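You operate a simulated robot arm through the tools that you are given. There is no shell and no other tool. Be economical: measure what you need, move in short steps, check, and stop when the job is done.

Carry out the task below with a simulated robot arm. There is one attempt and no reset: what you move stays moved.

TASK
Pump the teal ball up to 5 psi.
Fine: Fit the nozzle on its valve, set the dial, then press start; afterwards put the nozzle back on its stand and the dial at 0.
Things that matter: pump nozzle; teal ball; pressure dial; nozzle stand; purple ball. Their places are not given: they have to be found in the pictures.

It is judged by the outcome, as a careful person would: the job done as asked, and still so three seconds after it is handed in. It fails if anything else is knocked over, pushed out of place, dropped, spilled or broken.

THE ROBOT
A 7-joint arm with a two-finger parallel gripper, fixed in place. Base frame: the origin is at the foot of the arm, x ahead of it, y to its left, z up; the work surface is at about z = 0.871. Lengths are in m, angles in rad, forces in N, time in s.
With the tool pointing down near the work surface it reaches from about 0.24 to 0.68 m from the base axis. Its first joint turns from -1.152 to 1.152 rad. Payload 2.4 kg.
Tool frame: the origin (TCP) lies between the finger pads and is the grasp point; the fingertips stand 0.03 m ahead of it; z points along the fingers, y is the line along which they close. The gripper opens to 0.094 m. The fingers are 0.028 m wide and 0.01 m thick; the gripper's body (0.05 by 0.096 m) begins 0.055 m behind the TCP.
Orientation is that of the tool frame in the base frame, as a unit quaternion [w, x, y, z]. With the fingers straight down and closing along the base's y, the tool's x points along the base's -x, its y along +y and its z along -z.

THE INTERFACE
- The arm moves only by the tool arm_command. Its argument "targets" is a list of rows, each a list of 3 entries, a list of its own where there are three numbers: the shift along the tool's x, y, z in m, then the turn, a rotation vector about the tool's x, y, z in rad, then the opening, from 0 (shut) to 1 (fully open). In form: [[[x, y, z], [ax, ay, az], hand], ...]. A call has 1 to 10 rows; each row shifts and turns the commanded pose from where the row before left it, along the tool's axes as they then stand. A row lasts 0.2 s, in which the tool goes at most 0.05 m and 0.15 rad; a call with a longer step from one row to the next is refused whole, and so is a gripper value outside its range. A pose out of reach is approached as far as the arm can. The call stops where the force on the tool passes 70 N (or 10 N more than at its start, if that is more) or the arm is blocked; 0.2 s more then pass. The fingers move at their own pace (about 0.153 m/s each) and stop on an object; they squeeze with about 37 N. The grip force told is the motor's: it shows also when the fingers shut on nothing. Time passes only in rows, and 0.2 s behind the last, so rows that do not move let the fingers close. It gives the time, the measured TCP pose, the force on the tool (base axes), the opening and the grip force at its end, in the units of the frame above (readings bear some noise).
- Cameras (640 x 400 px; columns grow to the right, rows downward): "scene" is fixed at [0.0569, 0.4987, 1.445]; the picture's right is [-0.48, -0.88, 0.00], its down [-0.51, 0.28, -0.81] and it looks along [0.71, -0.39, -0.59] (base axes); focal length 356 px, centre (320, 200). "wrist" rides on the gripper at [-0.037, 0, -0.058] in the tool frame; the picture's right is [0.00, -1.00, 0.00], its down [0.97, 0.00, -0.24] and it looks along [0.24, 0.00, 0.97] (tool axes); focal length 218 px, centre (320, 200).
- snapshot(camera): a new picture of that camera. No time passes.
- locate(camera, pixels): for up to 12 pixels [column, row] of the newest picture of that camera ("zoom" is the newest enlarged one), the place [x, y, z] in the base frame of the surface seen there, good to about 0.003 m. No time passes.
- zoom(camera, box): a new picture of the part [left, top, right, bottom] of that camera's present view, enlarged. No time passes.
- job_done(): hands the job in; it is judged then, once.

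Work in short steps. Measure before you move; look again where a grasp or a placing could have gone wrong, and mend it. You have 80 turns and 46 pictures in all, the two below and enlarged ones among them. Open the gripper and draw the arm clear of the work before you hand the job in, unless the task says otherwise; then end with one line.

The tools are called after "Request:" as name(argument=value, ...) on one line, values as JSON. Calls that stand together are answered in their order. arm_command: Moves the arm, as the interface text tells. Its arguments: {"type":"object","properties":{"targets":{"type":"array","items":{"type":"array"}}},"required":["targets"]} The other tools are called the same way: snapshot (camera) takes a picture; locate (camera, pixels) gives the place of the surface under pixels of a picture; zoom (camera, box) takes an enlarged picture of a part of a camera's view; job_done () hands the job in.

At the start:

```text
time: 0.0
ee_pos: [0.3609, 0.1148, 1.1878]
ee_rot: [0.0, -0.001, 1.0, 0.0]
wrist_force: [0.2, 0.1, -0.5]
width: 0.0941
finger_force: 0.1
```

scene: 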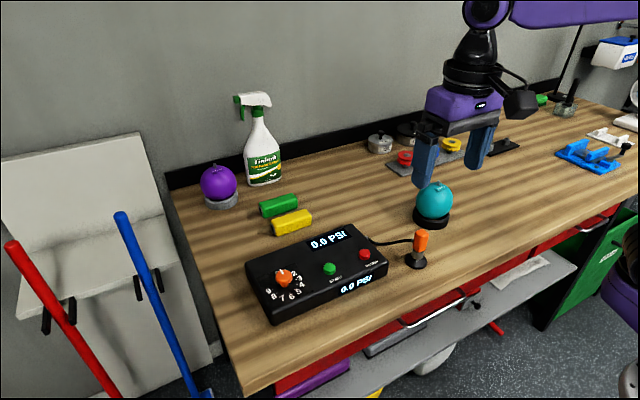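
wrist: 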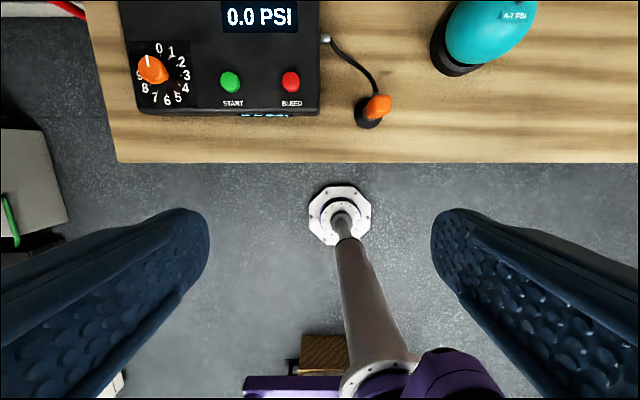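

The pump box, dial, nozzle (orange, on a stand at scene ~(420,245)) and teal ball (434,200) are visible. I enlarge to see details and measure.

Request:
zoom(camera="scene", box=[370, 160, 490, 280])

Request:
zoom(camera="wrist", box=[110, 0, 350, 130])

Request:
locate(camera="scene", pixels=[[421, 232], [416, 262], [434, 183], [434, 200], [284, 277], [330, 269], [365, 253], [432, 225], [326, 240], [219, 185]])

Request:
locate(camera="wrist", pixels=[[378, 106], [368, 120], [152, 68], [230, 82], [291, 82], [500, 20], [455, 65], [326, 40]])

```text
3.33 times, centred on (430, 220) of scene
```

zoom: 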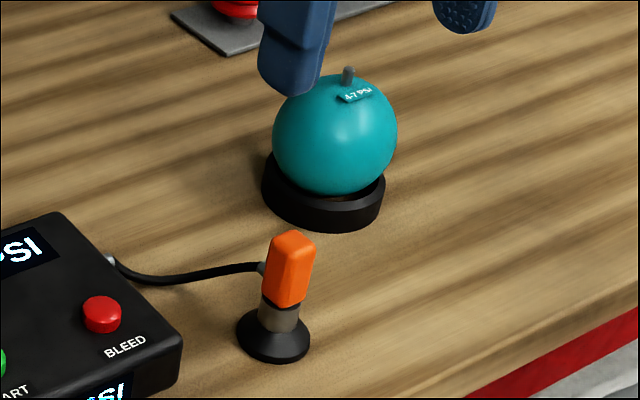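

```text
2.67 times, centred on (230, 65) of wrist
```

zoom: 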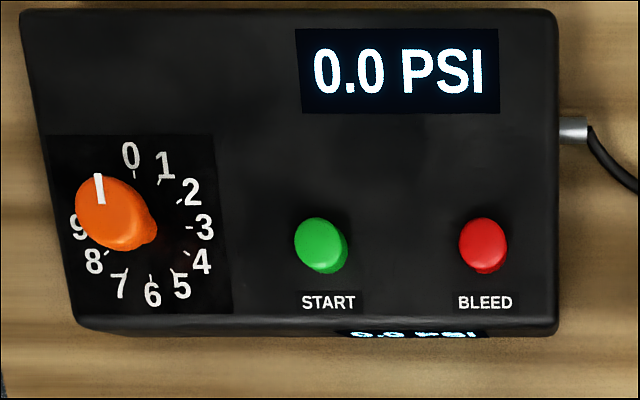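

```text
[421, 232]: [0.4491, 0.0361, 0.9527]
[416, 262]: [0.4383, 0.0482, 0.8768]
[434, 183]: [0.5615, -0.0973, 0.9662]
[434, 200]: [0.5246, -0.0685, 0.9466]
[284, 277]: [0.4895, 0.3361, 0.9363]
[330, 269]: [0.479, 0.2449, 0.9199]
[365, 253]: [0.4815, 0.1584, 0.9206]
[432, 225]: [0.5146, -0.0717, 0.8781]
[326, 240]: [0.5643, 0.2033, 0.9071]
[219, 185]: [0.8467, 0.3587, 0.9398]
```

```text
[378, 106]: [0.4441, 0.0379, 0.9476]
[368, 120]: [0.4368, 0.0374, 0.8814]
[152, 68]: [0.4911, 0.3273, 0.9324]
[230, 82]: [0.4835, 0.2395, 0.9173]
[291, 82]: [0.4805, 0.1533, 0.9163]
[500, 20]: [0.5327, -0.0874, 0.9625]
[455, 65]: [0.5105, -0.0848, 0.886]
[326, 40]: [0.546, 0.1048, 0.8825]
```

The valve is the small gray stem atop the ball. I enlarge it and the nozzle tightly.

Request:
zoom(camera="scene", box=[410, 170, 460, 200])

Request:
locate(camera="zoom", pixels=[[313, 165], [313, 200]])

Request:
zoom(camera="wrist", box=[330, 70, 410, 140])

```text
12.80 times, centred on (435, 185) of scene
```

zoom: 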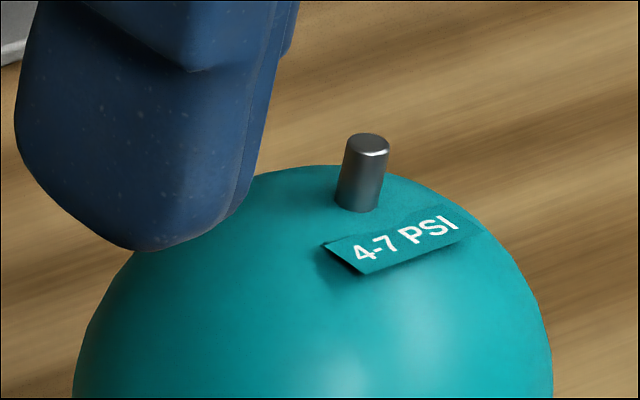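

```text
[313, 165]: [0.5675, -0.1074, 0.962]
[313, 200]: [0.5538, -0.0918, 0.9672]
```

```text
5.71 times, centred on (370, 105) of wrist
```

zoom: 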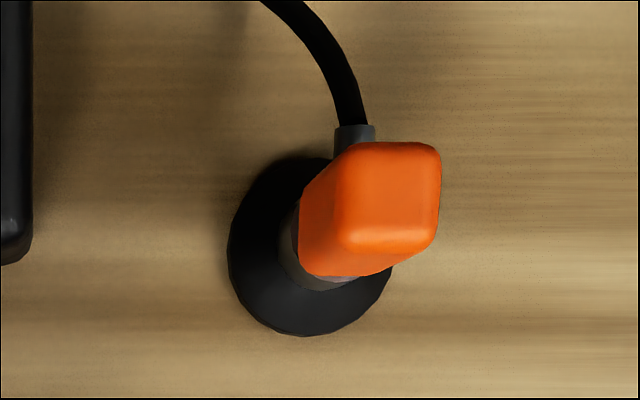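

Hose leaves the nozzle on its +x side, so gripping along y is right. I locate the valve and nozzle edges.

Request:
locate(camera="scene", pixels=[[438.9, 180.8], [438.6, 182.2], [438.2, 184.2], [437.9, 185.3], [421, 232], [421, 240], [419, 250], [418, 255]])

Request:
locate(camera="zoom", pixels=[[345, 195], [432, 195], [390, 150], [390, 245], [390, 195], [320, 270], [354, 138], [305, 265], [310, 325], [235, 250]])

```text
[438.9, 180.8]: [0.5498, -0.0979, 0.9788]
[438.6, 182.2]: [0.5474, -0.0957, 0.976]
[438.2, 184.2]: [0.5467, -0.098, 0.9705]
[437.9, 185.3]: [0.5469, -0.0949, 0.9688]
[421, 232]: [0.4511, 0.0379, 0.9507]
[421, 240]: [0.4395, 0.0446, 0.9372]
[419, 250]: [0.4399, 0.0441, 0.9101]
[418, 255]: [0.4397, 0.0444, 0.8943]
```

```text
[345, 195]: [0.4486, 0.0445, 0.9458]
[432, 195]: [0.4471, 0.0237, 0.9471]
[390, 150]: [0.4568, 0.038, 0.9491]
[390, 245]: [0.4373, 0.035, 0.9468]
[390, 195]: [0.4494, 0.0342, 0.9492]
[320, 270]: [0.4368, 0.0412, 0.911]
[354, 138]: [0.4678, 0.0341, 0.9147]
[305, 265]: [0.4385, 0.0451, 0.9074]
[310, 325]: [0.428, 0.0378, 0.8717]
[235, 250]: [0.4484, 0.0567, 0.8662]
```

Nozzle axis is about (0.448, 0.035), handle z 0.906–0.95; valve about (0.549,-0.097), top 0.979. I move above the nozzle.

Request:
arm_command(targets=[[[-0.029, -0.027, 0.03], [0, 0, 0], 0.7], [[-0.029, -0.027, 0.03], [0, 0, 0], 0.7], [[-0.029, -0.026, 0.03], [0, 0, 0], 0.7], [[0, 0, 0.04], [0, 0, 0], 0.7], [[0, 0, 0.038], [0, 0, 0], 0.7], [[0, 0, 0], [0, 0, 0], 0.7]])

Request:
snapshot(camera="wrist")

```text
time: 1.4
ee_pos: [0.4501, 0.0344, 1.0157]
ee_rot: [0.001, 0.0, 1.0, 0.0]
wrist_force: [-0.2, 0.3, -0.5]
width: 0.0658
finger_force: 0.1
```

```text
39 pictures are left
```

wrist: 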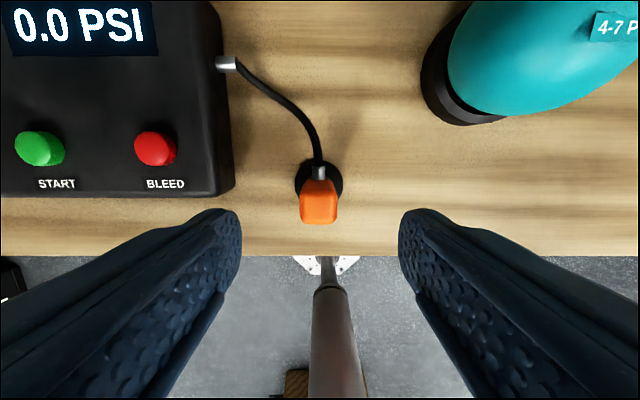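

The nozzle is centred between the fingers (col 319). I check its x, then go down.

Request:
locate(camera="wrist", pixels=[[319, 215], [302, 215], [336, 215], [319, 200], [319, 222], [318, 183], [319, 188]])

Request:
arm_command(targets=[[[0, 0, 0.04], [0, 0, 0], 0.7], [[0.002, 0, 0.039], [0, 0, 0], 0.7], [[0, 0, 0], [0, 0, 0], 0.7]])

Request:
zoom(camera="scene", box=[370, 180, 490, 280])

```text
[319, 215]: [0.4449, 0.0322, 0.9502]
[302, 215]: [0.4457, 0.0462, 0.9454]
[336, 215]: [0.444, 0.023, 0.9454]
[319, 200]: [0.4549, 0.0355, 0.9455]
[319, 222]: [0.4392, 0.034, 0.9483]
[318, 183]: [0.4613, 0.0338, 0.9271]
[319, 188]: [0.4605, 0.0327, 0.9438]
```

```text
time: 2.2
ee_pos: [0.4479, 0.0351, 0.9392]
ee_rot: [0.0, -0.001, 1.0, -0.001]
wrist_force: [1.0, 0.0, -0.7]
width: 0.0658
finger_force: 0.0
```

```text
4.00 times, centred on (430, 230) of scene
```

zoom: 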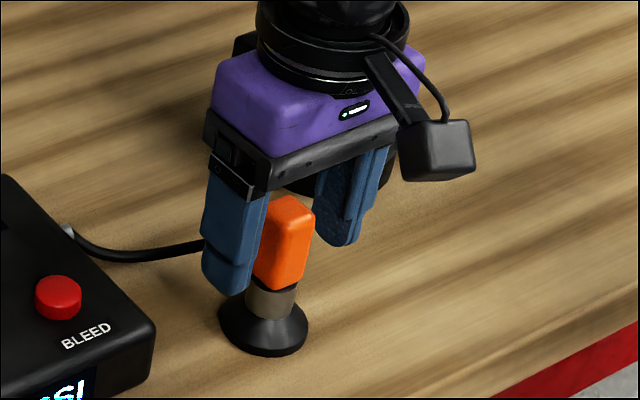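

Fingers straddle the handle. I close, then lift gently.

Request:
arm_command(targets=[[[0, 0, 0], [0, 0, 0], 0.0], [[0, 0, 0], [0, 0, 0], 0.0], [[0, 0, 0], [0, 0, 0], 0.0]])

Request:
arm_command(targets=[[[0, 0, -0.02], [0, 0, 0], 0.0], [[0, 0, -0.04], [0, 0, 0], 0.0], [[0, 0, -0.04], [0, 0, 0], 0.0], [[0, 0, 0], [0, 0, 0], 0.0]])

Request:
zoom(camera="scene", box=[360, 130, 500, 270])

```text
time: 3.0
ee_pos: [0.4496, 0.0349, 0.9402]
ee_rot: [0.0, 0.0, 1.0, 0.0]
wrist_force: [0.4, -0.3, -0.5]
width: 0.0274
finger_force: 36.7
```

```text
time: 4.0
ee_pos: [0.446, 0.0351, 1.0433]
ee_rot: [0.0, 0.001, 1.0, 0.0]
wrist_force: [0.0, 0.9, -0.4]
width: 0.0274
finger_force: 37.0
```

```text
2.86 times, centred on (430, 200) of scene
```

zoom: 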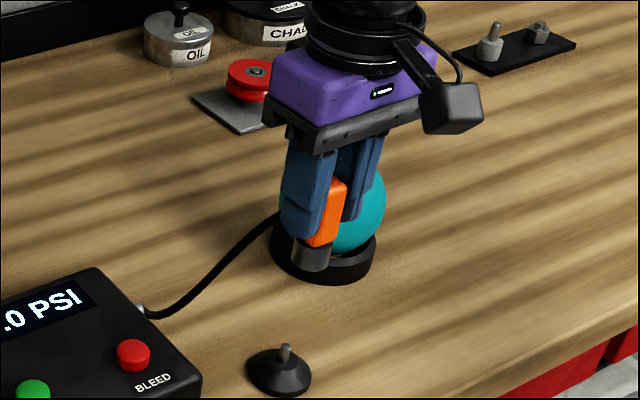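

Nozzle lifted off, stand has a small peg. I measure the peg, and the nozzle bottom in this view.

Request:
locate(camera="zoom", pixels=[[285, 347], [286, 352], [285, 358], [280, 375], [255, 380], [308, 375], [310, 255], [308, 268], [322, 230]])

Request:
arm_command(targets=[[[0, 0, -0.03], [0, 0, 0], 0.0], [[-0.025, -0.033, 0], [0, 0, 0], 0.0], [[-0.025, -0.033, 0], [0, 0, 0], 0.0], [[-0.025, -0.033, 0], [0, 0, 0], 0.0], [[-0.025, -0.033, 0], [0, 0, 0], 0.0], [[0, 0, 0], [0, 0, 0], 0.0]])

Request:
zoom(camera="scene", box=[380, 120, 490, 230])

Request:
snapshot(camera="wrist")

```text
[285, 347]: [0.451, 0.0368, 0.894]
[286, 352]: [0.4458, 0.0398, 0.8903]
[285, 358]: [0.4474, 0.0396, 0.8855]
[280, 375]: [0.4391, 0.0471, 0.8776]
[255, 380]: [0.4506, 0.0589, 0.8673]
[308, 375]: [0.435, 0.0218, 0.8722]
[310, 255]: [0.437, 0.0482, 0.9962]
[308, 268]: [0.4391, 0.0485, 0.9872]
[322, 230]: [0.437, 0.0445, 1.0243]
```

```text
time: 5.4
ee_pos: [0.5478, -0.0959, 1.0699]
ee_rot: [0.0, 0.0, 1.0, 0.0]
wrist_force: [0.2, -0.1, -0.3]
width: 0.0276
finger_force: 37.5
```

```text
3.64 times, centred on (435, 175) of scene
```

zoom: 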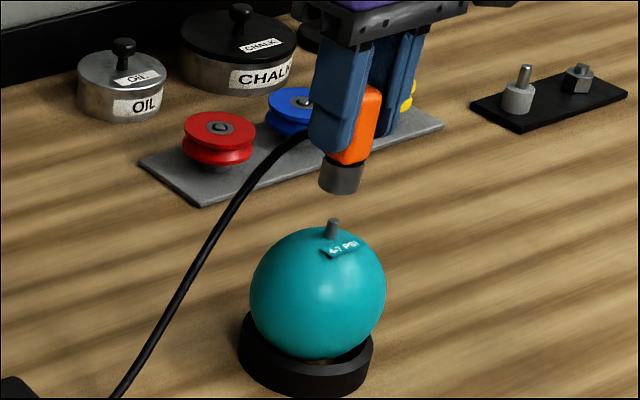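

```text
35 pictures are left
```

wrist: 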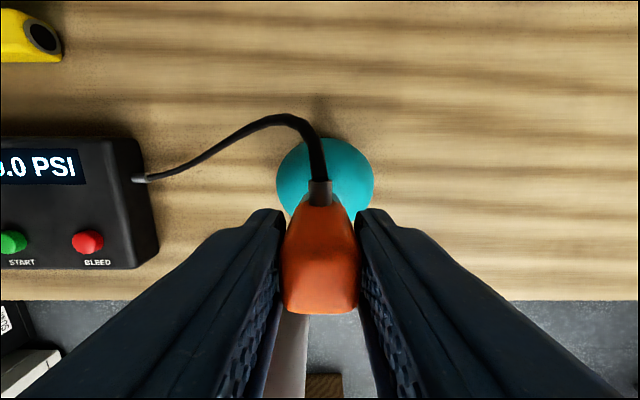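

Close to above the valve. I enlarge to compare nozzle and valve axes.

Request:
zoom(camera="scene", box=[415, 155, 463, 195])

```text
10.00 times, centred on (439, 175) of scene
```

zoom: 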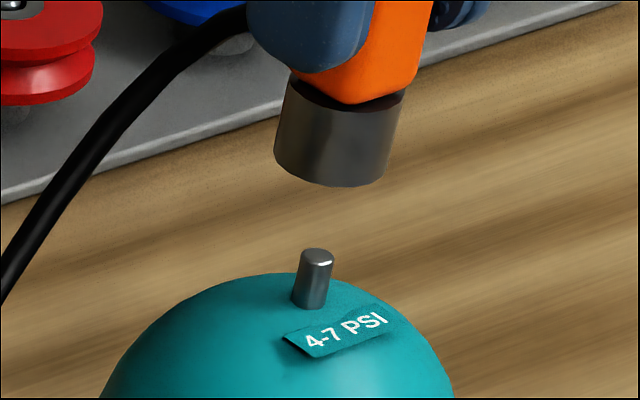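

Laterally aligned within ~1 mm; I measure the depth direction.

Request:
locate(camera="zoom", pixels=[[335, 183], [335, 175], [300, 165], [375, 175], [335, 130], [316, 252], [316, 258], [314, 270], [312, 285], [310, 300], [306, 312]])

```text
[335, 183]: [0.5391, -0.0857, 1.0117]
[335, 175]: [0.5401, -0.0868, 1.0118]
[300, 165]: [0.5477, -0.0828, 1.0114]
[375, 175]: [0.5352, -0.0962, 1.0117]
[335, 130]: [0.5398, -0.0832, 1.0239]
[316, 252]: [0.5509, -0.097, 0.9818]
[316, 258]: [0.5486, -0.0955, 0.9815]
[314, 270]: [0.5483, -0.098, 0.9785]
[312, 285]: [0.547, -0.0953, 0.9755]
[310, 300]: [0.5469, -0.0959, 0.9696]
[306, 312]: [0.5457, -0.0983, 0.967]
```

Valve axis ≈(0.550,-0.098), nozzle axis ≈(0.548,-0.0963), bottom 0.030 above the valve top. I shift 2 mm and descend to just above it.

Request:
arm_command(targets=[[[-0.002, -0.0018, 0], [0, 0, 0], 0.0], [[0, 0, 0.015], [0, 0, 0], 0.0], [[0, 0, 0.01], [0, 0, 0], 0.0], [[0, 0, 0], [0, 0, 0], 0.0]])

Request:
zoom(camera="scene", box=[415, 155, 463, 195])

```text
time: 6.4
ee_pos: [0.5496, -0.0976, 1.0446]
ee_rot: [0.0, 0.0, 1.0, 0.0]
wrist_force: [0.3, 1.1, -1.0]
width: 0.0276
finger_force: 36.4
```

```text
10.00 times, centred on (439, 175) of scene
```

zoom: 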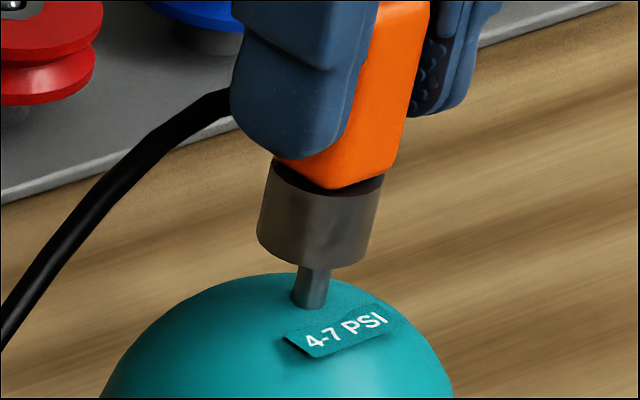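

Valve appears ~1 mm right of the nozzle axis; I correct by about 0.8 mm and lower gently.

Request:
arm_command(targets=[[[0.0004, -0.0007, 0], [0, 0, 0], 0.0], [[0, 0, 0.004], [0, 0, 0], 0.0], [[0, 0, 0.004], [0, 0, 0], 0.0], [[0, 0, 0], [0, 0, 0], 0.0]])

```text
time: 7.4
ee_pos: [0.5502, -0.1002, 1.0376]
ee_rot: [0.001, 0.0, 1.0, 0.0]
wrist_force: [0.6, -0.1, -1.0]
width: 0.0274
finger_force: 36.9
```

No resistance with the bottom ~3 mm below the valve top height; I go on down.

Request:
arm_command(targets=[[[0, 0, 0.003], [0, 0, 0], 0.0], [[0, 0, 0.003], [0, 0, 0], 0.0], [[0, 0, 0], [0, 0, 0], 0.0]])

Request:
zoom(camera="scene", box=[405, 155, 473, 215])

```text
time: 8.2
ee_pos: [0.5484, -0.1001, 1.0321]
ee_rot: [-0.001, 0.001, 1.0, 0.001]
wrist_force: [-0.8, -0.3, -1.1]
width: 0.0277
finger_force: 36.6
```

```text
6.67 times, centred on (439, 185) of scene
```

zoom: 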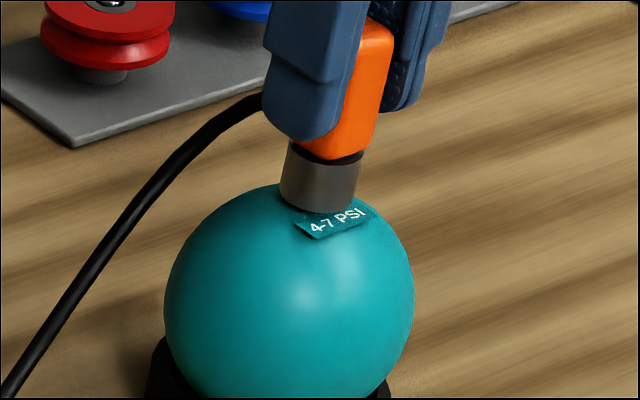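

It slides over the valve. I lower in millimetre steps until contact.

Request:
arm_command(targets=[[[0, 0, 0.002], [0, 0, 0], 0.0], [[0, 0, 0.001], [0, 0, 0], 0.0], [[0, 0, 0.001], [0, 0, 0], 0.0], [[0, 0, 0], [0, 0, 0], 0.0]])

Request:
zoom(camera="scene", box=[405, 155, 473, 215])

```text
time: 9.2
ee_pos: [0.5481, -0.0986, 1.0272]
ee_rot: [0.0, 0.0, 1.0, 0.0]
wrist_force: [-0.4, 0.8, 0.0]
width: 0.0272
finger_force: 36.9
```

```text
6.67 times, centred on (439, 185) of scene
```

zoom: 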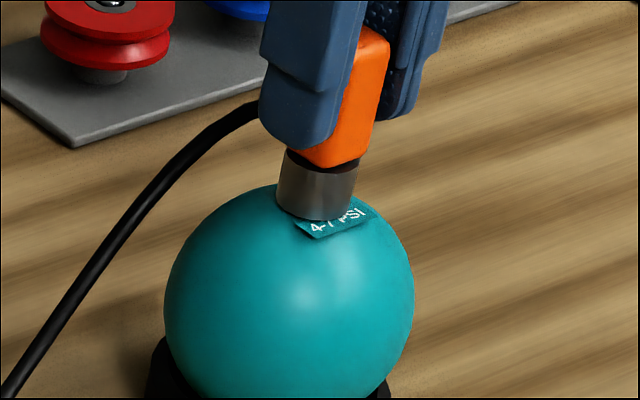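

Still no contact force; a little more.

Request:
arm_command(targets=[[[0, 0, 0.001], [0, 0, 0], 0.0], [[0, 0, 0.001], [0, 0, 0], 0.0], [[0, 0, 0], [0, 0, 0], 0.0]])

```text
time: 10.0
ee_pos: [0.5479, -0.0993, 1.0277]
ee_rot: [0.002, 0.0, 1.0, 0.0]
wrist_force: [-7.5, 1.5, 28.1]
width: 0.0276
finger_force: 37.3
```

Seated (28 N). I relieve slightly, open, and rise.

Request:
arm_command(targets=[[[0, 0, -0.0015], [0, 0, 0], 0.0], [[0, 0, 0], [0, 0, 0], 0.5], [[0, 0, 0], [0, 0, 0], 0.6], [[0, 0, -0.03], [0, 0, 0], 0.6], [[0, 0, -0.05], [0, 0, 0], 0.6], [[0, 0, 0], [0, 0, 0], 0.6]])

Request:
zoom(camera="scene", box=[380, 130, 490, 240])

```text
time: 11.4
ee_pos: [0.5467, -0.0995, 1.1089]
ee_rot: [0.0, 0.0, 1.0, 0.0]
wrist_force: [-0.3, -0.1, 0.5]
width: 0.0565
finger_force: 0.0
```

```text
3.64 times, centred on (435, 185) of scene
```

zoom: 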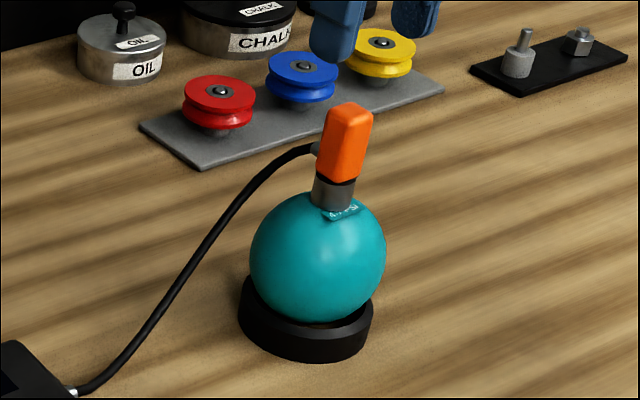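

Nozzle stays on the valve. I move across to above the dial.

Request:
arm_command(targets=[[[0.006, 0.045, 0], [0, 0, 0], 0.6], [[0.006, 0.048, 0], [0, 0, 0], 0.6], [[0.007, 0.048, 0], [0, 0, 0], 0.6], [[0.007, 0.048, 0], [0, 0, 0], 0.6], [[0.007, 0.048, 0], [0, 0, 0], 0.6], [[0.007, 0.048, 0], [0, 0, 0], 0.6], [[0.007, 0.048, 0], [0, 0, 0], 0.6], [[0.007, 0.048, 0], [0, 0, 0], 0.6], [[0.004, 0.048, 0], [0, 0, 0], 0.6], [[0, 0, 0], [0, 0, 0], 0.6]])

Request:
snapshot(camera="wrist")

Request:
zoom(camera="scene", box=[240, 215, 400, 325])

```text
time: 13.6
ee_pos: [0.4894, 0.3287, 1.1083]
ee_rot: [-0.001, -0.001, 1.0, 0.0]
wrist_force: [-0.4, 0.2, 0.5]
width: 0.0564
finger_force: 0.1
```

```text
29 pictures are left
```

wrist: 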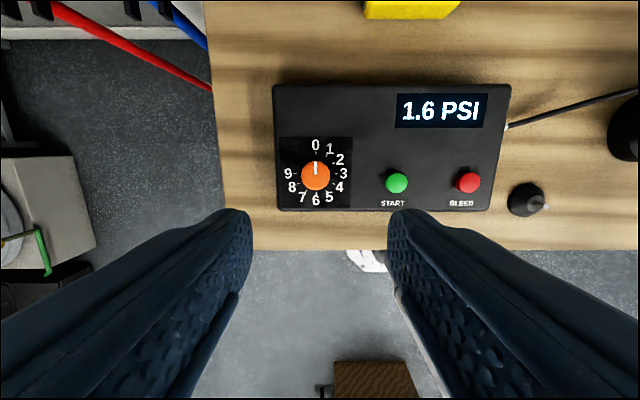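

```text
3.64 times, centred on (320, 270) of scene
```

zoom: 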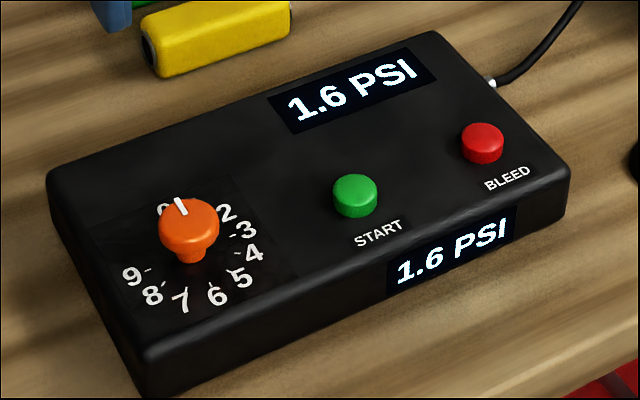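

The display now reads the ball's 1.6 PSI. The dial is a round cap with a white mark; I enlarge and measure it.

Request:
zoom(camera="wrist", box=[275, 130, 365, 215])

Request:
locate(camera="wrist", pixels=[[316, 176], [303, 176], [329, 176], [316, 187], [316, 164], [316, 145], [316, 200], [343, 174], [289, 174], [329, 197], [397, 183], [467, 183]])

```text
4.71 times, centred on (320, 172) of wrist
```

zoom: 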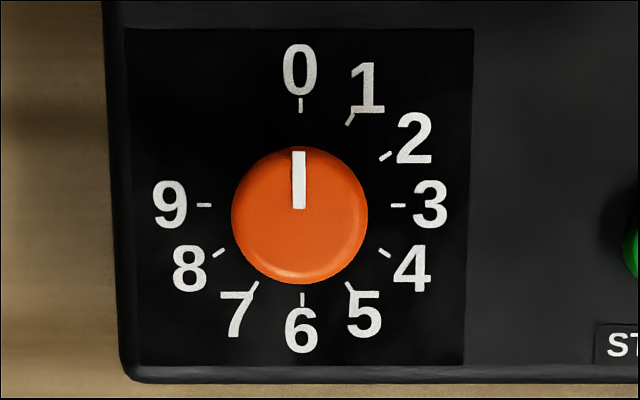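

```text
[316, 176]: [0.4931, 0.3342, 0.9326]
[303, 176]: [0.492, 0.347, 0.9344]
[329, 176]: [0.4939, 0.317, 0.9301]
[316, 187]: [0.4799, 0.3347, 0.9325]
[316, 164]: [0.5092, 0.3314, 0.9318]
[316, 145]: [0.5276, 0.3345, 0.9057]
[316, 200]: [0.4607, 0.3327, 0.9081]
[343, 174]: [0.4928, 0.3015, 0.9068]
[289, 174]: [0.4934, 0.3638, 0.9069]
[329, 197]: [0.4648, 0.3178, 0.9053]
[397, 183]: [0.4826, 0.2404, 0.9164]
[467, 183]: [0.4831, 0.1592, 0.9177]
```

Labels are 30° apart: 5 is 150° clockwise from 0. Knob centre ≈(0.4937,0.333), cap top 0.932. I centre and pre-turn the gripper −75°.

Request:
arm_command(targets=[[[-0.0043, 0.0043, 0], [0, 0, -0.1454], 0.6], [[0, 0, 0], [0, 0, -0.1454], 0.6], [[0, 0, 0], [0, 0, -0.1454], 0.6], [[0, 0, 0], [0, 0, -0.1454], 0.6], [[0, 0, 0], [0, 0, -0.1454], 0.6], [[0, 0, 0], [0, 0, -0.1454], 0.6], [[0, 0, 0], [0, 0, -0.1454], 0.6], [[0, 0, 0], [0, 0, -0.1454], 0.6], [[0, 0, 0.04], [0, 0, -0.1454], 0.6], [[0, 0, 0.04], [0, 0, 0], 0.6]])

Request:
snapshot(camera="wrist")

```text
time: 15.8
ee_pos: [0.4922, 0.3347, 1.0271]
ee_rot: [-0.001, -0.609, 0.793, 0.0]
wrist_force: [0.5, -0.6, -0.7]
width: 0.0564
finger_force: 0.1
```

```text
26 pictures are left
```

wrist: 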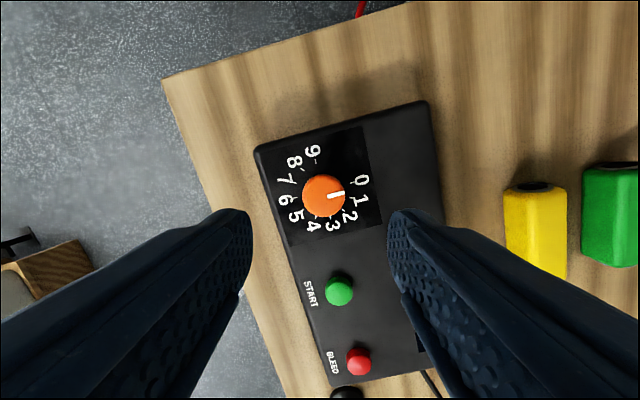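

Knob is centred between the fingers. I lower around it and close.

Request:
arm_command(targets=[[[0, -0.001, 0.04], [0, 0, 0], 0.6], [[0, 0, 0.03], [0, 0, 0], 0.6], [[0, 0, 0.015], [0, 0, 0], 0.6], [[0, 0, 0], [0, 0, 0], 0.6]])

Request:
zoom(camera="scene", box=[240, 215, 360, 325])

```text
time: 16.8
ee_pos: [0.4937, 0.3345, 0.9413]
ee_rot: [0.0, -0.609, 0.793, 0.0]
wrist_force: [0.9, 0.5, -0.4]
width: 0.0564
finger_force: 0.0
```

```text
3.64 times, centred on (300, 270) of scene
```

zoom: 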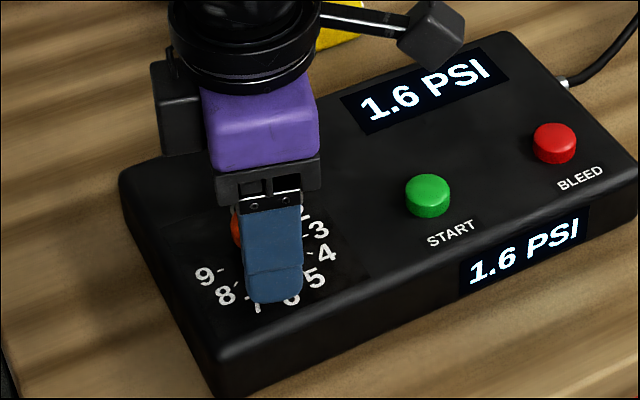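

I close on the knob and check the grip.

Request:
arm_command(targets=[[[0, 0, 0], [0, 0, 0], 0.0], [[0, 0, 0], [0, 0, 0], 0.0], [[0, 0, 0], [0, 0, 0], 0.0]])

```text
time: 17.6
ee_pos: [0.4951, 0.3349, 0.9425]
ee_rot: [0.0, -0.608, 0.794, 0.0]
wrist_force: [5.5, 0.4, -6.3]
width: 0.0315
finger_force: 44.9
```

Grip is on the cap (0.0315). I turn it 150° clockwise in two runs.

Request:
arm_command(targets=[[[0, 0, 0], [0, 0, 0.1454], 0.0], [[0, 0, 0], [0, 0, 0.1454], 0.0], [[0, 0, 0], [0, 0, 0.1454], 0.0], [[0, 0, 0], [0, 0, 0.1454], 0.0], [[0, 0, 0], [0, 0, 0.1454], 0.0], [[0, 0, 0], [0, 0, 0.1454], 0.0], [[0, 0, 0], [0, 0, 0.1454], 0.0], [[0, 0, 0], [0, 0, 0.1454], 0.0], [[0, 0, 0], [0, 0, 0.1454], 0.0]])

Request:
arm_command(targets=[[[0, 0, 0], [0, 0, 0.1454], 0.0], [[0, 0, 0], [0, 0, 0.1454], 0.0], [[0, 0, 0], [0, 0, 0.1454], 0.0], [[0, 0, 0], [0, 0, 0.1454], 0.0], [[0, 0, 0], [0, 0, 0.1454], 0.0], [[0, 0, 0], [0, 0, 0.1454], 0.0], [[0, 0, 0], [0, 0, 0.1454], 0.0], [[0, 0, 0], [0, 0, 0.1454], 0.0], [[0, 0, 0], [0, 0, 0.1454], 0.0]])

Request:
zoom(camera="scene", box=[240, 215, 360, 325])

```text
time: 19.6
ee_pos: [0.4936, 0.3347, 0.9417]
ee_rot: [-0.001, 0.001, 1.0, 0.0]
wrist_force: [-2.7, 9.4, -6.9]
width: 0.031
finger_force: 44.5
```

```text
time: 21.6
ee_pos: [0.4941, 0.3355, 0.9413]
ee_rot: [0.0, 0.608, 0.794, 0.001]
wrist_force: [0.1, 25.8, -15.5]
width: 0.0313
finger_force: 45.0
```

```text
3.64 times, centred on (300, 270) of scene
```

zoom: 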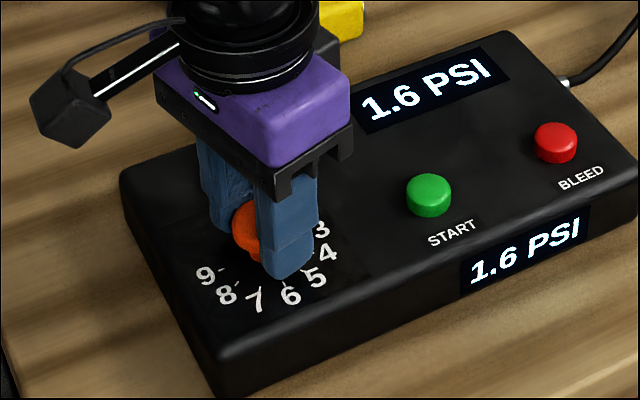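

Turn complete; I open, rise and look at the dial mark.

Request:
arm_command(targets=[[[0, 0, 0], [0, 0, 0], 0.6], [[0, 0, 0], [0, 0, 0], 0.6], [[0, 0, -0.045], [0, 0, 0], 0.6], [[0, 0, -0.045], [0, 0, 0], 0.6], [[0, 0, 0], [0, 0, 0], 0.6]])

Request:
snapshot(camera="wrist")

```text
time: 22.8
ee_pos: [0.4947, 0.331, 1.0336]
ee_rot: [0.001, 0.609, 0.793, 0.0]
wrist_force: [0.2, -0.1, -0.3]
width: 0.0563
finger_force: 0.0
```

```text
23 pictures are left
```

wrist: 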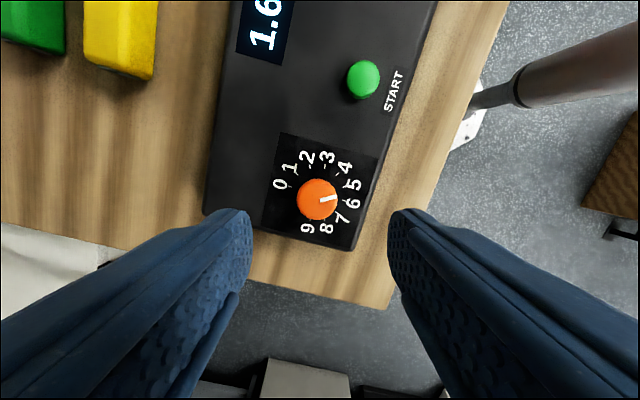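

Request:
zoom(camera="wrist", box=[260, 135, 380, 250])

```text
3.48 times, centred on (320, 192) of wrist
```

zoom: 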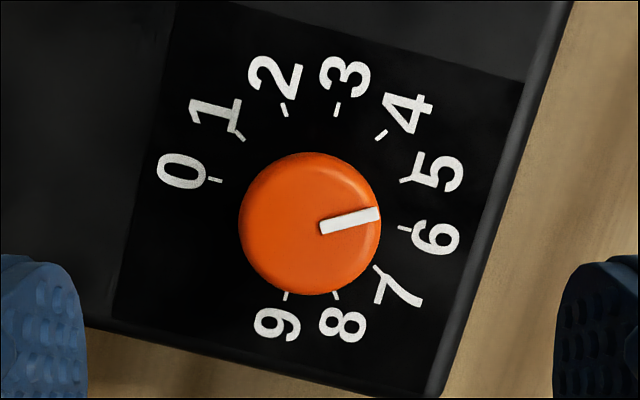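

The mark points along the tick of 5. Now I shut the fingers and go above START at (0.482,0.2405).

Request:
arm_command(targets=[[[-0.042, -0.0179, 0], [0, 0, 0], 0.0], [[-0.0421, -0.0178, 0], [0, 0, 0], 0.0], [[0, 0, 0], [0, 0, 0], 0.0], [[0, 0, 0.04], [0, 0, 0], 0.0], [[0, 0, 0.03], [0, 0, 0], 0.0], [[0, 0, 0], [0, 0, 0], 0.0]])

Request:
zoom(camera="scene", box=[270, 205, 390, 315])

```text
time: 24.2
ee_pos: [0.4809, 0.2399, 0.9628]
ee_rot: [0.001, 0.609, 0.793, 0.0]
wrist_force: [0.1, 0.4, 0.6]
width: 0.0001
finger_force: 32.4
```

```text
3.64 times, centred on (330, 260) of scene
```

zoom: 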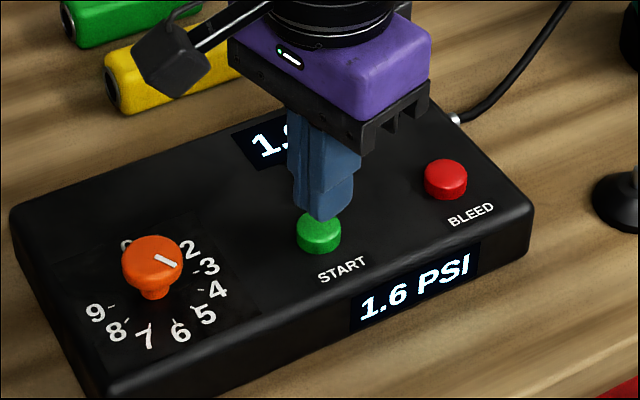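

Fingertips are over the green button. I press down gently and lift.

Request:
arm_command(targets=[[[0, 0, 0.01], [0, 0, 0], 0.0], [[0, 0, 0.004], [0, 0, 0], 0.0], [[0, 0, 0.003], [0, 0, 0], 0.0], [[0, 0, 0.002], [0, 0, 0], 0.0]])

Request:
zoom(camera="scene", box=[270, 205, 390, 315])

```text
time: 25.2
ee_pos: [0.4815, 0.243, 0.9437]
ee_rot: [0.0, 0.609, 0.793, 0.0]
wrist_force: [-1.0, 0.0, 0.1]
width: 0.0002
finger_force: 32.9
```

```text
3.64 times, centred on (330, 260) of scene
```

zoom: 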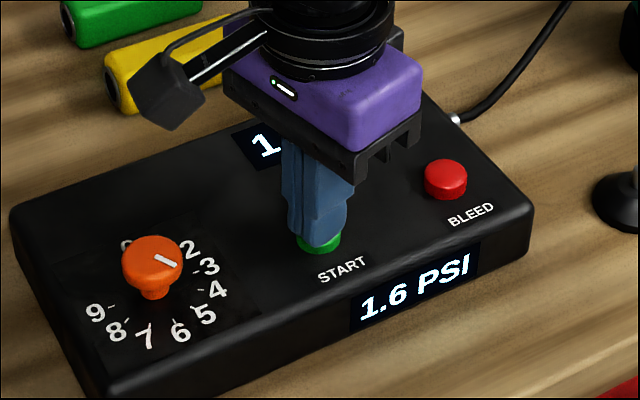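

Not yet in contact; I press a little further.

Request:
arm_command(targets=[[[0, 0, 0.002], [0, 0, 0], 0.0], [[0, 0, 0.002], [0, 0, 0], 0.0]])

Request:
zoom(camera="scene", box=[270, 205, 390, 315])

```text
time: 25.8
ee_pos: [0.4813, 0.243, 0.9401]
ee_rot: [0.001, 0.608, 0.794, 0.001]
wrist_force: [-4.9, 2.4, 11.7]
width: 0.0
finger_force: 32.9
```

```text
3.64 times, centred on (330, 260) of scene
```

zoom: 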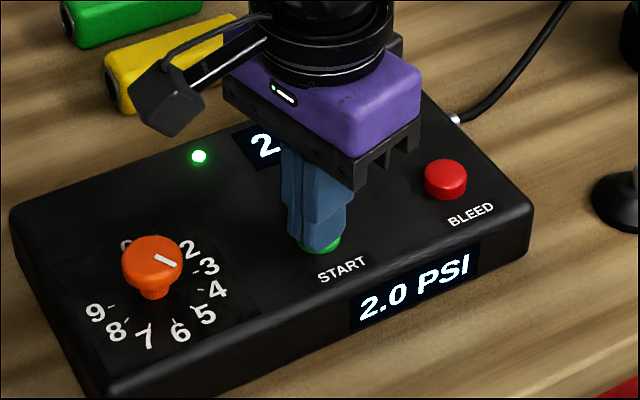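

The pump has started (LED on, 2.0 PSI). I lift off and wait.

Request:
arm_command(targets=[[[0, 0, -0.04], [0, 0, 0], 0.0], [[0, 0, -0.04], [0, 0, 0], 0.0], [[0, 0, 0], [0, 0, 0], 0.0], [[0, 0, 0], [0, 0, 0], 0.0], [[0, 0, 0], [0, 0, 0], 0.0], [[0, 0, 0], [0, 0, 0], 0.0], [[0, 0, 0], [0, 0, 0], 0.0], [[0, 0, 0], [0, 0, 0], 0.0]])

Request:
zoom(camera="scene", box=[240, 140, 500, 320])

```text
time: 27.6
ee_pos: [0.4815, 0.2443, 1.0183]
ee_rot: [0.0, 0.608, 0.794, 0.0]
wrist_force: [0.2, -0.3, 0.2]
width: 0.0
finger_force: 33.2
```

```text
2.22 times, centred on (370, 230) of scene
```

zoom: 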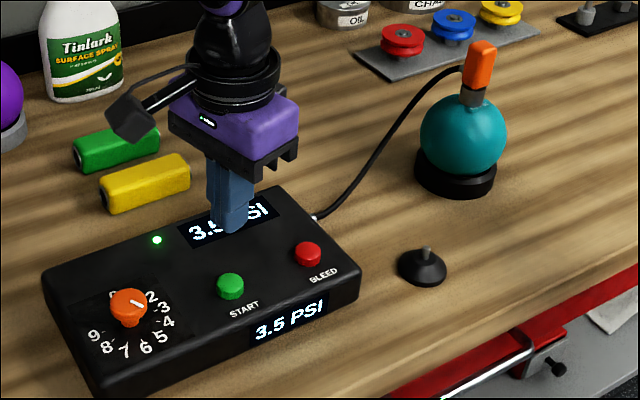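

3.5 and rising; I wait about 2 s more (open gripper in the meantime).

Request:
arm_command(targets=[[[0, 0, 0], [0, 0, 0], 0.6], [[0, 0, 0], [0, 0, 0], 0.6], [[0, 0, 0], [0, 0, 0], 0.6], [[0, 0, 0], [0, 0, 0], 0.6], [[0, 0, 0], [0, 0, 0], 0.6], [[0, 0, 0], [0, 0, 0], 0.6], [[0, 0, 0], [0, 0, 0], 0.6], [[0, 0, 0], [0, 0, 0], 0.6], [[0, 0, 0], [0, 0, 0], 0.6], [[0, 0, 0], [0, 0, 0], 0.6]])

Request:
zoom(camera="scene", box=[240, 140, 500, 320])

```text
time: 29.8
ee_pos: [0.4819, 0.2439, 1.0182]
ee_rot: [-0.001, 0.608, 0.794, 0.0]
wrist_force: [0.4, 0.1, -0.2]
width: 0.0566
finger_force: 0.0
```

```text
2.22 times, centred on (370, 230) of scene
```

zoom: 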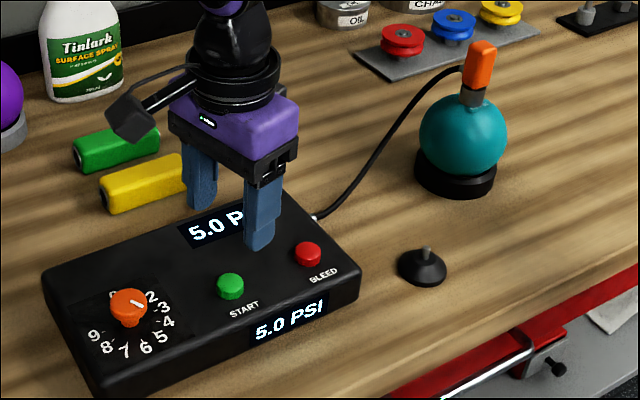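

Reads 5.0 PSI, LED off. Next the nozzle goes back: I rise, turn the gripper back and travel to the ball.

Request:
arm_command(targets=[[[0, 0, -0.04], [0, 0, -0.1454], 0.6], [[0, 0, -0.04], [0, 0, -0.1454], 0.6], [[0, 0, -0.02], [0, 0, -0.1454], 0.6], [[0, 0, 0], [0, 0, -0.1454], 0.6], [[0, 0, 0], [0, 0, -0.1454], 0.6], [[0, 0, 0], [0, 0, -0.1454], 0.6], [[0, 0, 0], [0, 0, -0.1454], 0.6], [[0, 0, 0], [0, 0, -0.1454], 0.6], [[0, 0, 0], [0, 0, -0.1454], 0.6], [[0, 0, 0], [0, 0, 0], 0.6]])

Request:
arm_command(targets=[[[-0.009, -0.045, 0], [0, 0, 0], 0.6], [[-0.009, -0.045, 0], [0, 0, 0], 0.6], [[-0.008, -0.045, 0], [0, 0, 0], 0.6], [[-0.008, -0.045, 0], [0, 0, 0], 0.6], [[-0.008, -0.045, 0], [0, 0, 0], 0.6], [[-0.008, -0.045, 0], [0, 0, 0], 0.6], [[-0.008, -0.037, 0], [0, 0, 0], 0.6], [[-0.008, -0.036, 0], [0, 0, 0], 0.6], [[0, 0, 0], [0, 0, 0], 0.6]])

Request:
snapshot(camera="wrist")

```text
time: 32.0
ee_pos: [0.4818, 0.2421, 1.1186]
ee_rot: [0.001, -0.001, 1.0, 0.0]
wrist_force: [-0.6, 0.5, 0.3]
width: 0.0562
finger_force: 0.1
```

```text
time: 34.0
ee_pos: [0.5487, -0.102, 1.1173]
ee_rot: [0.0, 0.0, 1.0, -0.001]
wrist_force: [0.3, -0.4, -0.6]
width: 0.0564
finger_force: 0.0
```

```text
16 pictures are left
```

wrist: 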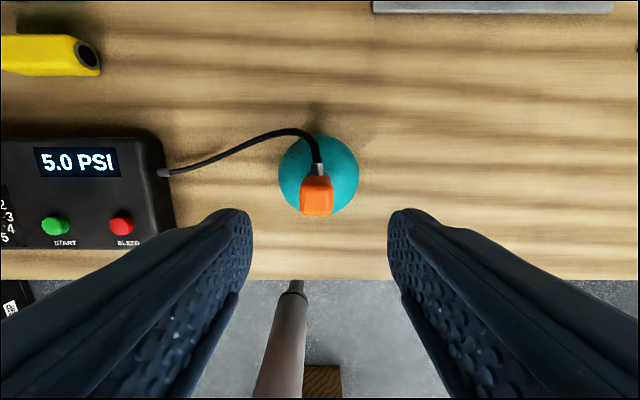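

Nozzle is ~2 mm toward +y; I correct, lower to z≈1.0275 and close.

Request:
arm_command(targets=[[[0, 0.002, 0.045], [0, 0, 0], 0.6], [[0, 0, 0.03], [0, 0, 0], 0.6], [[0, 0, 0.0145], [0, 0, 0], 0.6], [[0, 0, 0], [0, 0, 0], 0.6], [[0, 0, 0], [0, 0, 0], 0.0], [[0, 0, 0], [0, 0, 0], 0.0], [[0, 0, 0], [0, 0, 0], 0.0]])

Request:
zoom(camera="scene", box=[380, 130, 490, 240])

```text
time: 35.6
ee_pos: [0.5507, -0.0994, 1.0298]
ee_rot: [0.001, 0.0, 1.0, 0.0]
wrist_force: [0.0, -0.7, 0.0]
width: 0.0273
finger_force: 37.4
```

```text
3.64 times, centred on (435, 185) of scene
```

zoom: 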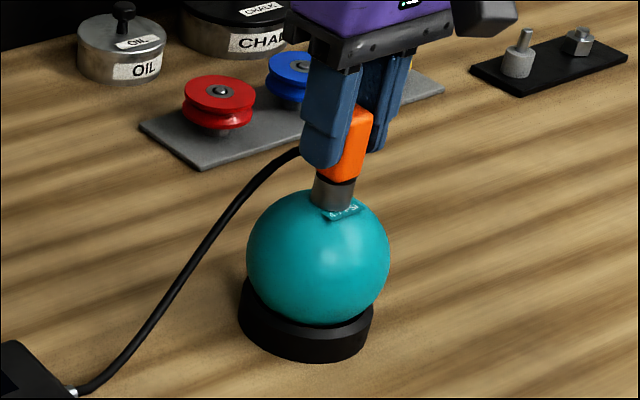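

Gripped. I lift slowly straight up, then travel back above the stand.

Request:
arm_command(targets=[[[0, 0, -0.008], [0, 0, 0], 0.0], [[0, 0, -0.01], [0, 0, 0], 0.0], [[0, 0, -0.03], [0, 0, 0], 0.0], [[0.025, 0.034, 0], [0, 0, 0], 0.0], [[0.025, 0.034, 0], [0, 0, 0], 0.0], [[0.026, 0.034, 0], [0, 0, 0], 0.0], [[0.026, 0.033, 0], [0, 0, 0], 0.0], [[0, 0, 0.03], [0, 0, 0], 0.0], [[0, 0, 0.04], [0, 0, 0], 0.0], [[0, 0, 0], [0, 0, 0], 0.0]])

Request:
zoom(camera="scene", box=[390, 215, 450, 265])

Request:
locate(camera="zoom", pixels=[[320, 300], [320, 310], [318, 320], [320, 200]])

```text
time: 37.8
ee_pos: [0.4453, 0.0366, 1.0088]
ee_rot: [0.0, 0.0, 1.0, 0.0]
wrist_force: [-0.1, 0.6, -0.4]
width: 0.0271
finger_force: 37.1
```

```text
8.00 times, centred on (420, 240) of scene
```

zoom: 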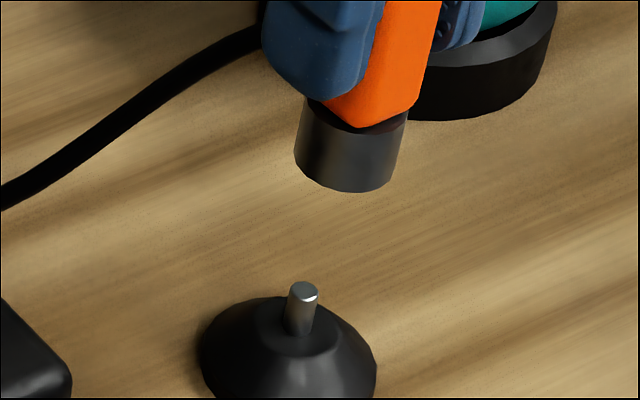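

```text
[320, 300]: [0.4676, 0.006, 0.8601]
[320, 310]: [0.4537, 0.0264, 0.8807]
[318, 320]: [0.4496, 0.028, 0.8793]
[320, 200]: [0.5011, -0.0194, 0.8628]
```

I measure nozzle bottom and peg in this view.

Request:
locate(camera="zoom", pixels=[[345, 188], [345, 175], [310, 165], [380, 175], [345, 140], [303, 288], [303, 293], [302, 300], [301, 310], [300, 320], [299, 328]])

```text
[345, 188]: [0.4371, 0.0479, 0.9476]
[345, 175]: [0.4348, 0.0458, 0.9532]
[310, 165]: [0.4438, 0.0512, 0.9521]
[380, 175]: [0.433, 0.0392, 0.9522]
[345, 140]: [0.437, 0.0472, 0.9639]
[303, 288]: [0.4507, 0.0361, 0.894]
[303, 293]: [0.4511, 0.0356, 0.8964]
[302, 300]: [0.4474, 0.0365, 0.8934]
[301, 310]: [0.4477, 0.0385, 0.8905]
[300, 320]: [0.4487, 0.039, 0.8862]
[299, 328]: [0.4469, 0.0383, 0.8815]
```

Peg axis ≈(0.4505,0.0355), nozzle ≈(0.445,0.0365). I shift +5.5 mm in x, −1 mm in y and lower to just above the peg.

Request:
arm_command(targets=[[[-0.0055, -0.001, 0], [0, 0, 0], 0.0], [[0, 0, 0.03], [0, 0, 0], 0.0], [[0, 0, 0.016], [0, 0, 0], 0.0], [[0, 0, 0], [0, 0, 0], 0.0]])

Request:
zoom(camera="scene", box=[390, 215, 450, 265])

```text
time: 38.8
ee_pos: [0.4514, 0.0341, 0.9619]
ee_rot: [0.0, 0.0, 1.0, 0.0]
wrist_force: [0.9, -0.1, -1.0]
width: 0.0272
finger_force: 37.2
```

```text
8.00 times, centred on (420, 240) of scene
```

zoom: 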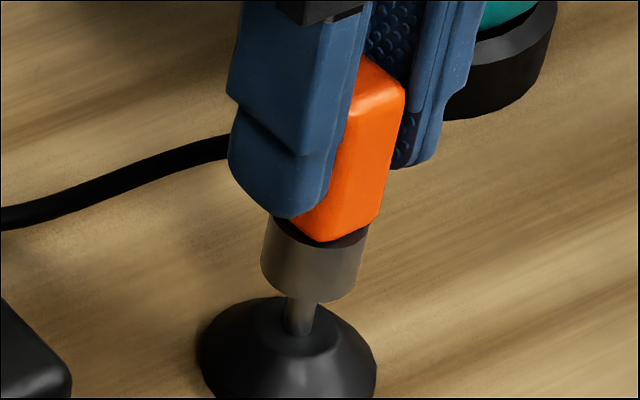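

Nearly aligned. I add 1 mm in x and lower slowly, watching force.

Request:
arm_command(targets=[[[-0.001, 0.0002, 0], [0, 0, 0], 0.0], [[0, 0, 0.005], [0, 0, 0], 0.0], [[0, 0, 0.004], [0, 0, 0], 0.0], [[0, 0, 0.002], [0, 0, 0], 0.0], [[0, 0, 0], [0, 0, 0], 0.0]])

Request:
zoom(camera="scene", box=[390, 215, 450, 265])

```text
time: 40.0
ee_pos: [0.4541, 0.036, 0.9522]
ee_rot: [0.003, 0.0, 1.0, 0.0]
wrist_force: [4.6, 0.2, 35.5]
width: 0.0275
finger_force: 37.2
```

```text
8.00 times, centred on (420, 240) of scene
```

zoom: 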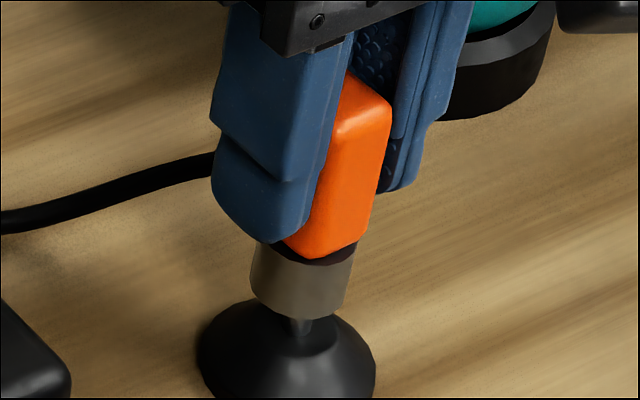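

Rim touched the peg (35 N); the nozzle is ~1.6 mm left in the image and x reads high. I raise 5 mm, shift back and look.

Request:
arm_command(targets=[[[0, 0, -0.006], [0, 0, 0], 0.0], [[0.002, -0.001, 0], [0, 0, 0], 0.0], [[0, 0, 0], [0, 0, 0], 0.0]])

Request:
zoom(camera="scene", box=[400, 225, 440, 260])

Request:
locate(camera="zoom", pixels=[[270, 230], [300, 240], [330, 250], [290, 250]])

```text
time: 40.8
ee_pos: [0.4507, 0.0344, 0.9557]
ee_rot: [-0.001, 0.0, 1.0, 0.0]
wrist_force: [-1.4, 0.2, -0.3]
width: 0.0272
finger_force: 36.9
```

```text
11.43 times, centred on (420, 242) of scene
```

zoom: 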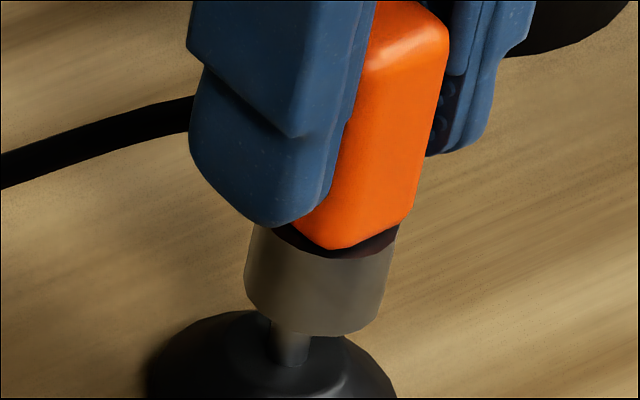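

```text
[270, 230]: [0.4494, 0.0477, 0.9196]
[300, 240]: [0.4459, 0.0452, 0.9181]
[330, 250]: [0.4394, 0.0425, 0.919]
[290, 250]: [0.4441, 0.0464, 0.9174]
```

I take several depth points on the nozzle collar and the visible peg foot for a better fit.

Request:
locate(camera="zoom", pixels=[[252, 285], [265, 295], [280, 300], [295, 305], [310, 305], [325, 308], [340, 310], [355, 310], [370, 305], [291, 345], [290, 352], [296, 348]])

Request:
locate(camera="zoom", pixels=[[252, 265], [265, 275], [280, 280], [295, 285], [310, 290], [325, 290], [340, 290], [355, 288], [370, 285], [285, 340], [302, 345], [292, 358]])

```text
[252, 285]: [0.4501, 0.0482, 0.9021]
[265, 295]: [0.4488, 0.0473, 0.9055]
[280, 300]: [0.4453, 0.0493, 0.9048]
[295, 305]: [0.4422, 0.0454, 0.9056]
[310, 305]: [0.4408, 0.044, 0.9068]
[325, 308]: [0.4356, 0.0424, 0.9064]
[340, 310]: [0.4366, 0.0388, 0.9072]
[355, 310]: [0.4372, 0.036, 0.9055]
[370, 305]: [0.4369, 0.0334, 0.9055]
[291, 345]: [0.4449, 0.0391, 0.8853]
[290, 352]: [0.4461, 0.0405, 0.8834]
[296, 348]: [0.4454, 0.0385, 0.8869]
```

```text
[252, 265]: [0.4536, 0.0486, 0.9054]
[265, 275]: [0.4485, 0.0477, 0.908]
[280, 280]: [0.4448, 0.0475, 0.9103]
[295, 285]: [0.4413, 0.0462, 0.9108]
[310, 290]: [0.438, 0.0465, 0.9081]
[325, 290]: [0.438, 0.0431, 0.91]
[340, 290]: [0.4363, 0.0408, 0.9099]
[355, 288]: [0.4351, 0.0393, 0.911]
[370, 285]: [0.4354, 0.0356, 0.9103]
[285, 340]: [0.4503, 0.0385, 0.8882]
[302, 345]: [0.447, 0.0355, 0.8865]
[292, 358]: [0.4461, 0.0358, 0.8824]
```

Combined estimates say about +3 mm in x from here. I shift and lower in small steps.

Request:
arm_command(targets=[[[-0.0032, 0.0003, 0], [0, 0, 0], 0.0], [[0, 0, 0.002], [0, 0, 0], 0.0], [[0, 0, 0.002], [0, 0, 0], 0.0], [[0, 0, 0.002], [0, 0, 0], 0.0], [[0, 0, 0], [0, 0, 0], 0.0]])

```text
time: 42.0
ee_pos: [0.453, 0.0359, 0.9502]
ee_rot: [0.0, 0.001, 1.0, 0.001]
wrist_force: [-0.2, 0.1, 0.1]
width: 0.0272
finger_force: 37.3
```

No contact this time at the height that jammed before; I go on down.

Request:
arm_command(targets=[[[0, 0, 0.003], [0, 0, 0], 0.0], [[0, 0, 0.003], [0, 0, 0], 0.0], [[0, 0, 0], [0, 0, 0], 0.0]])

```text
time: 42.8
ee_pos: [0.4525, 0.0352, 0.9452]
ee_rot: [0.0, 0.001, 1.0, 0.0]
wrist_force: [-0.5, 0.1, -0.8]
width: 0.0272
finger_force: 36.7
```

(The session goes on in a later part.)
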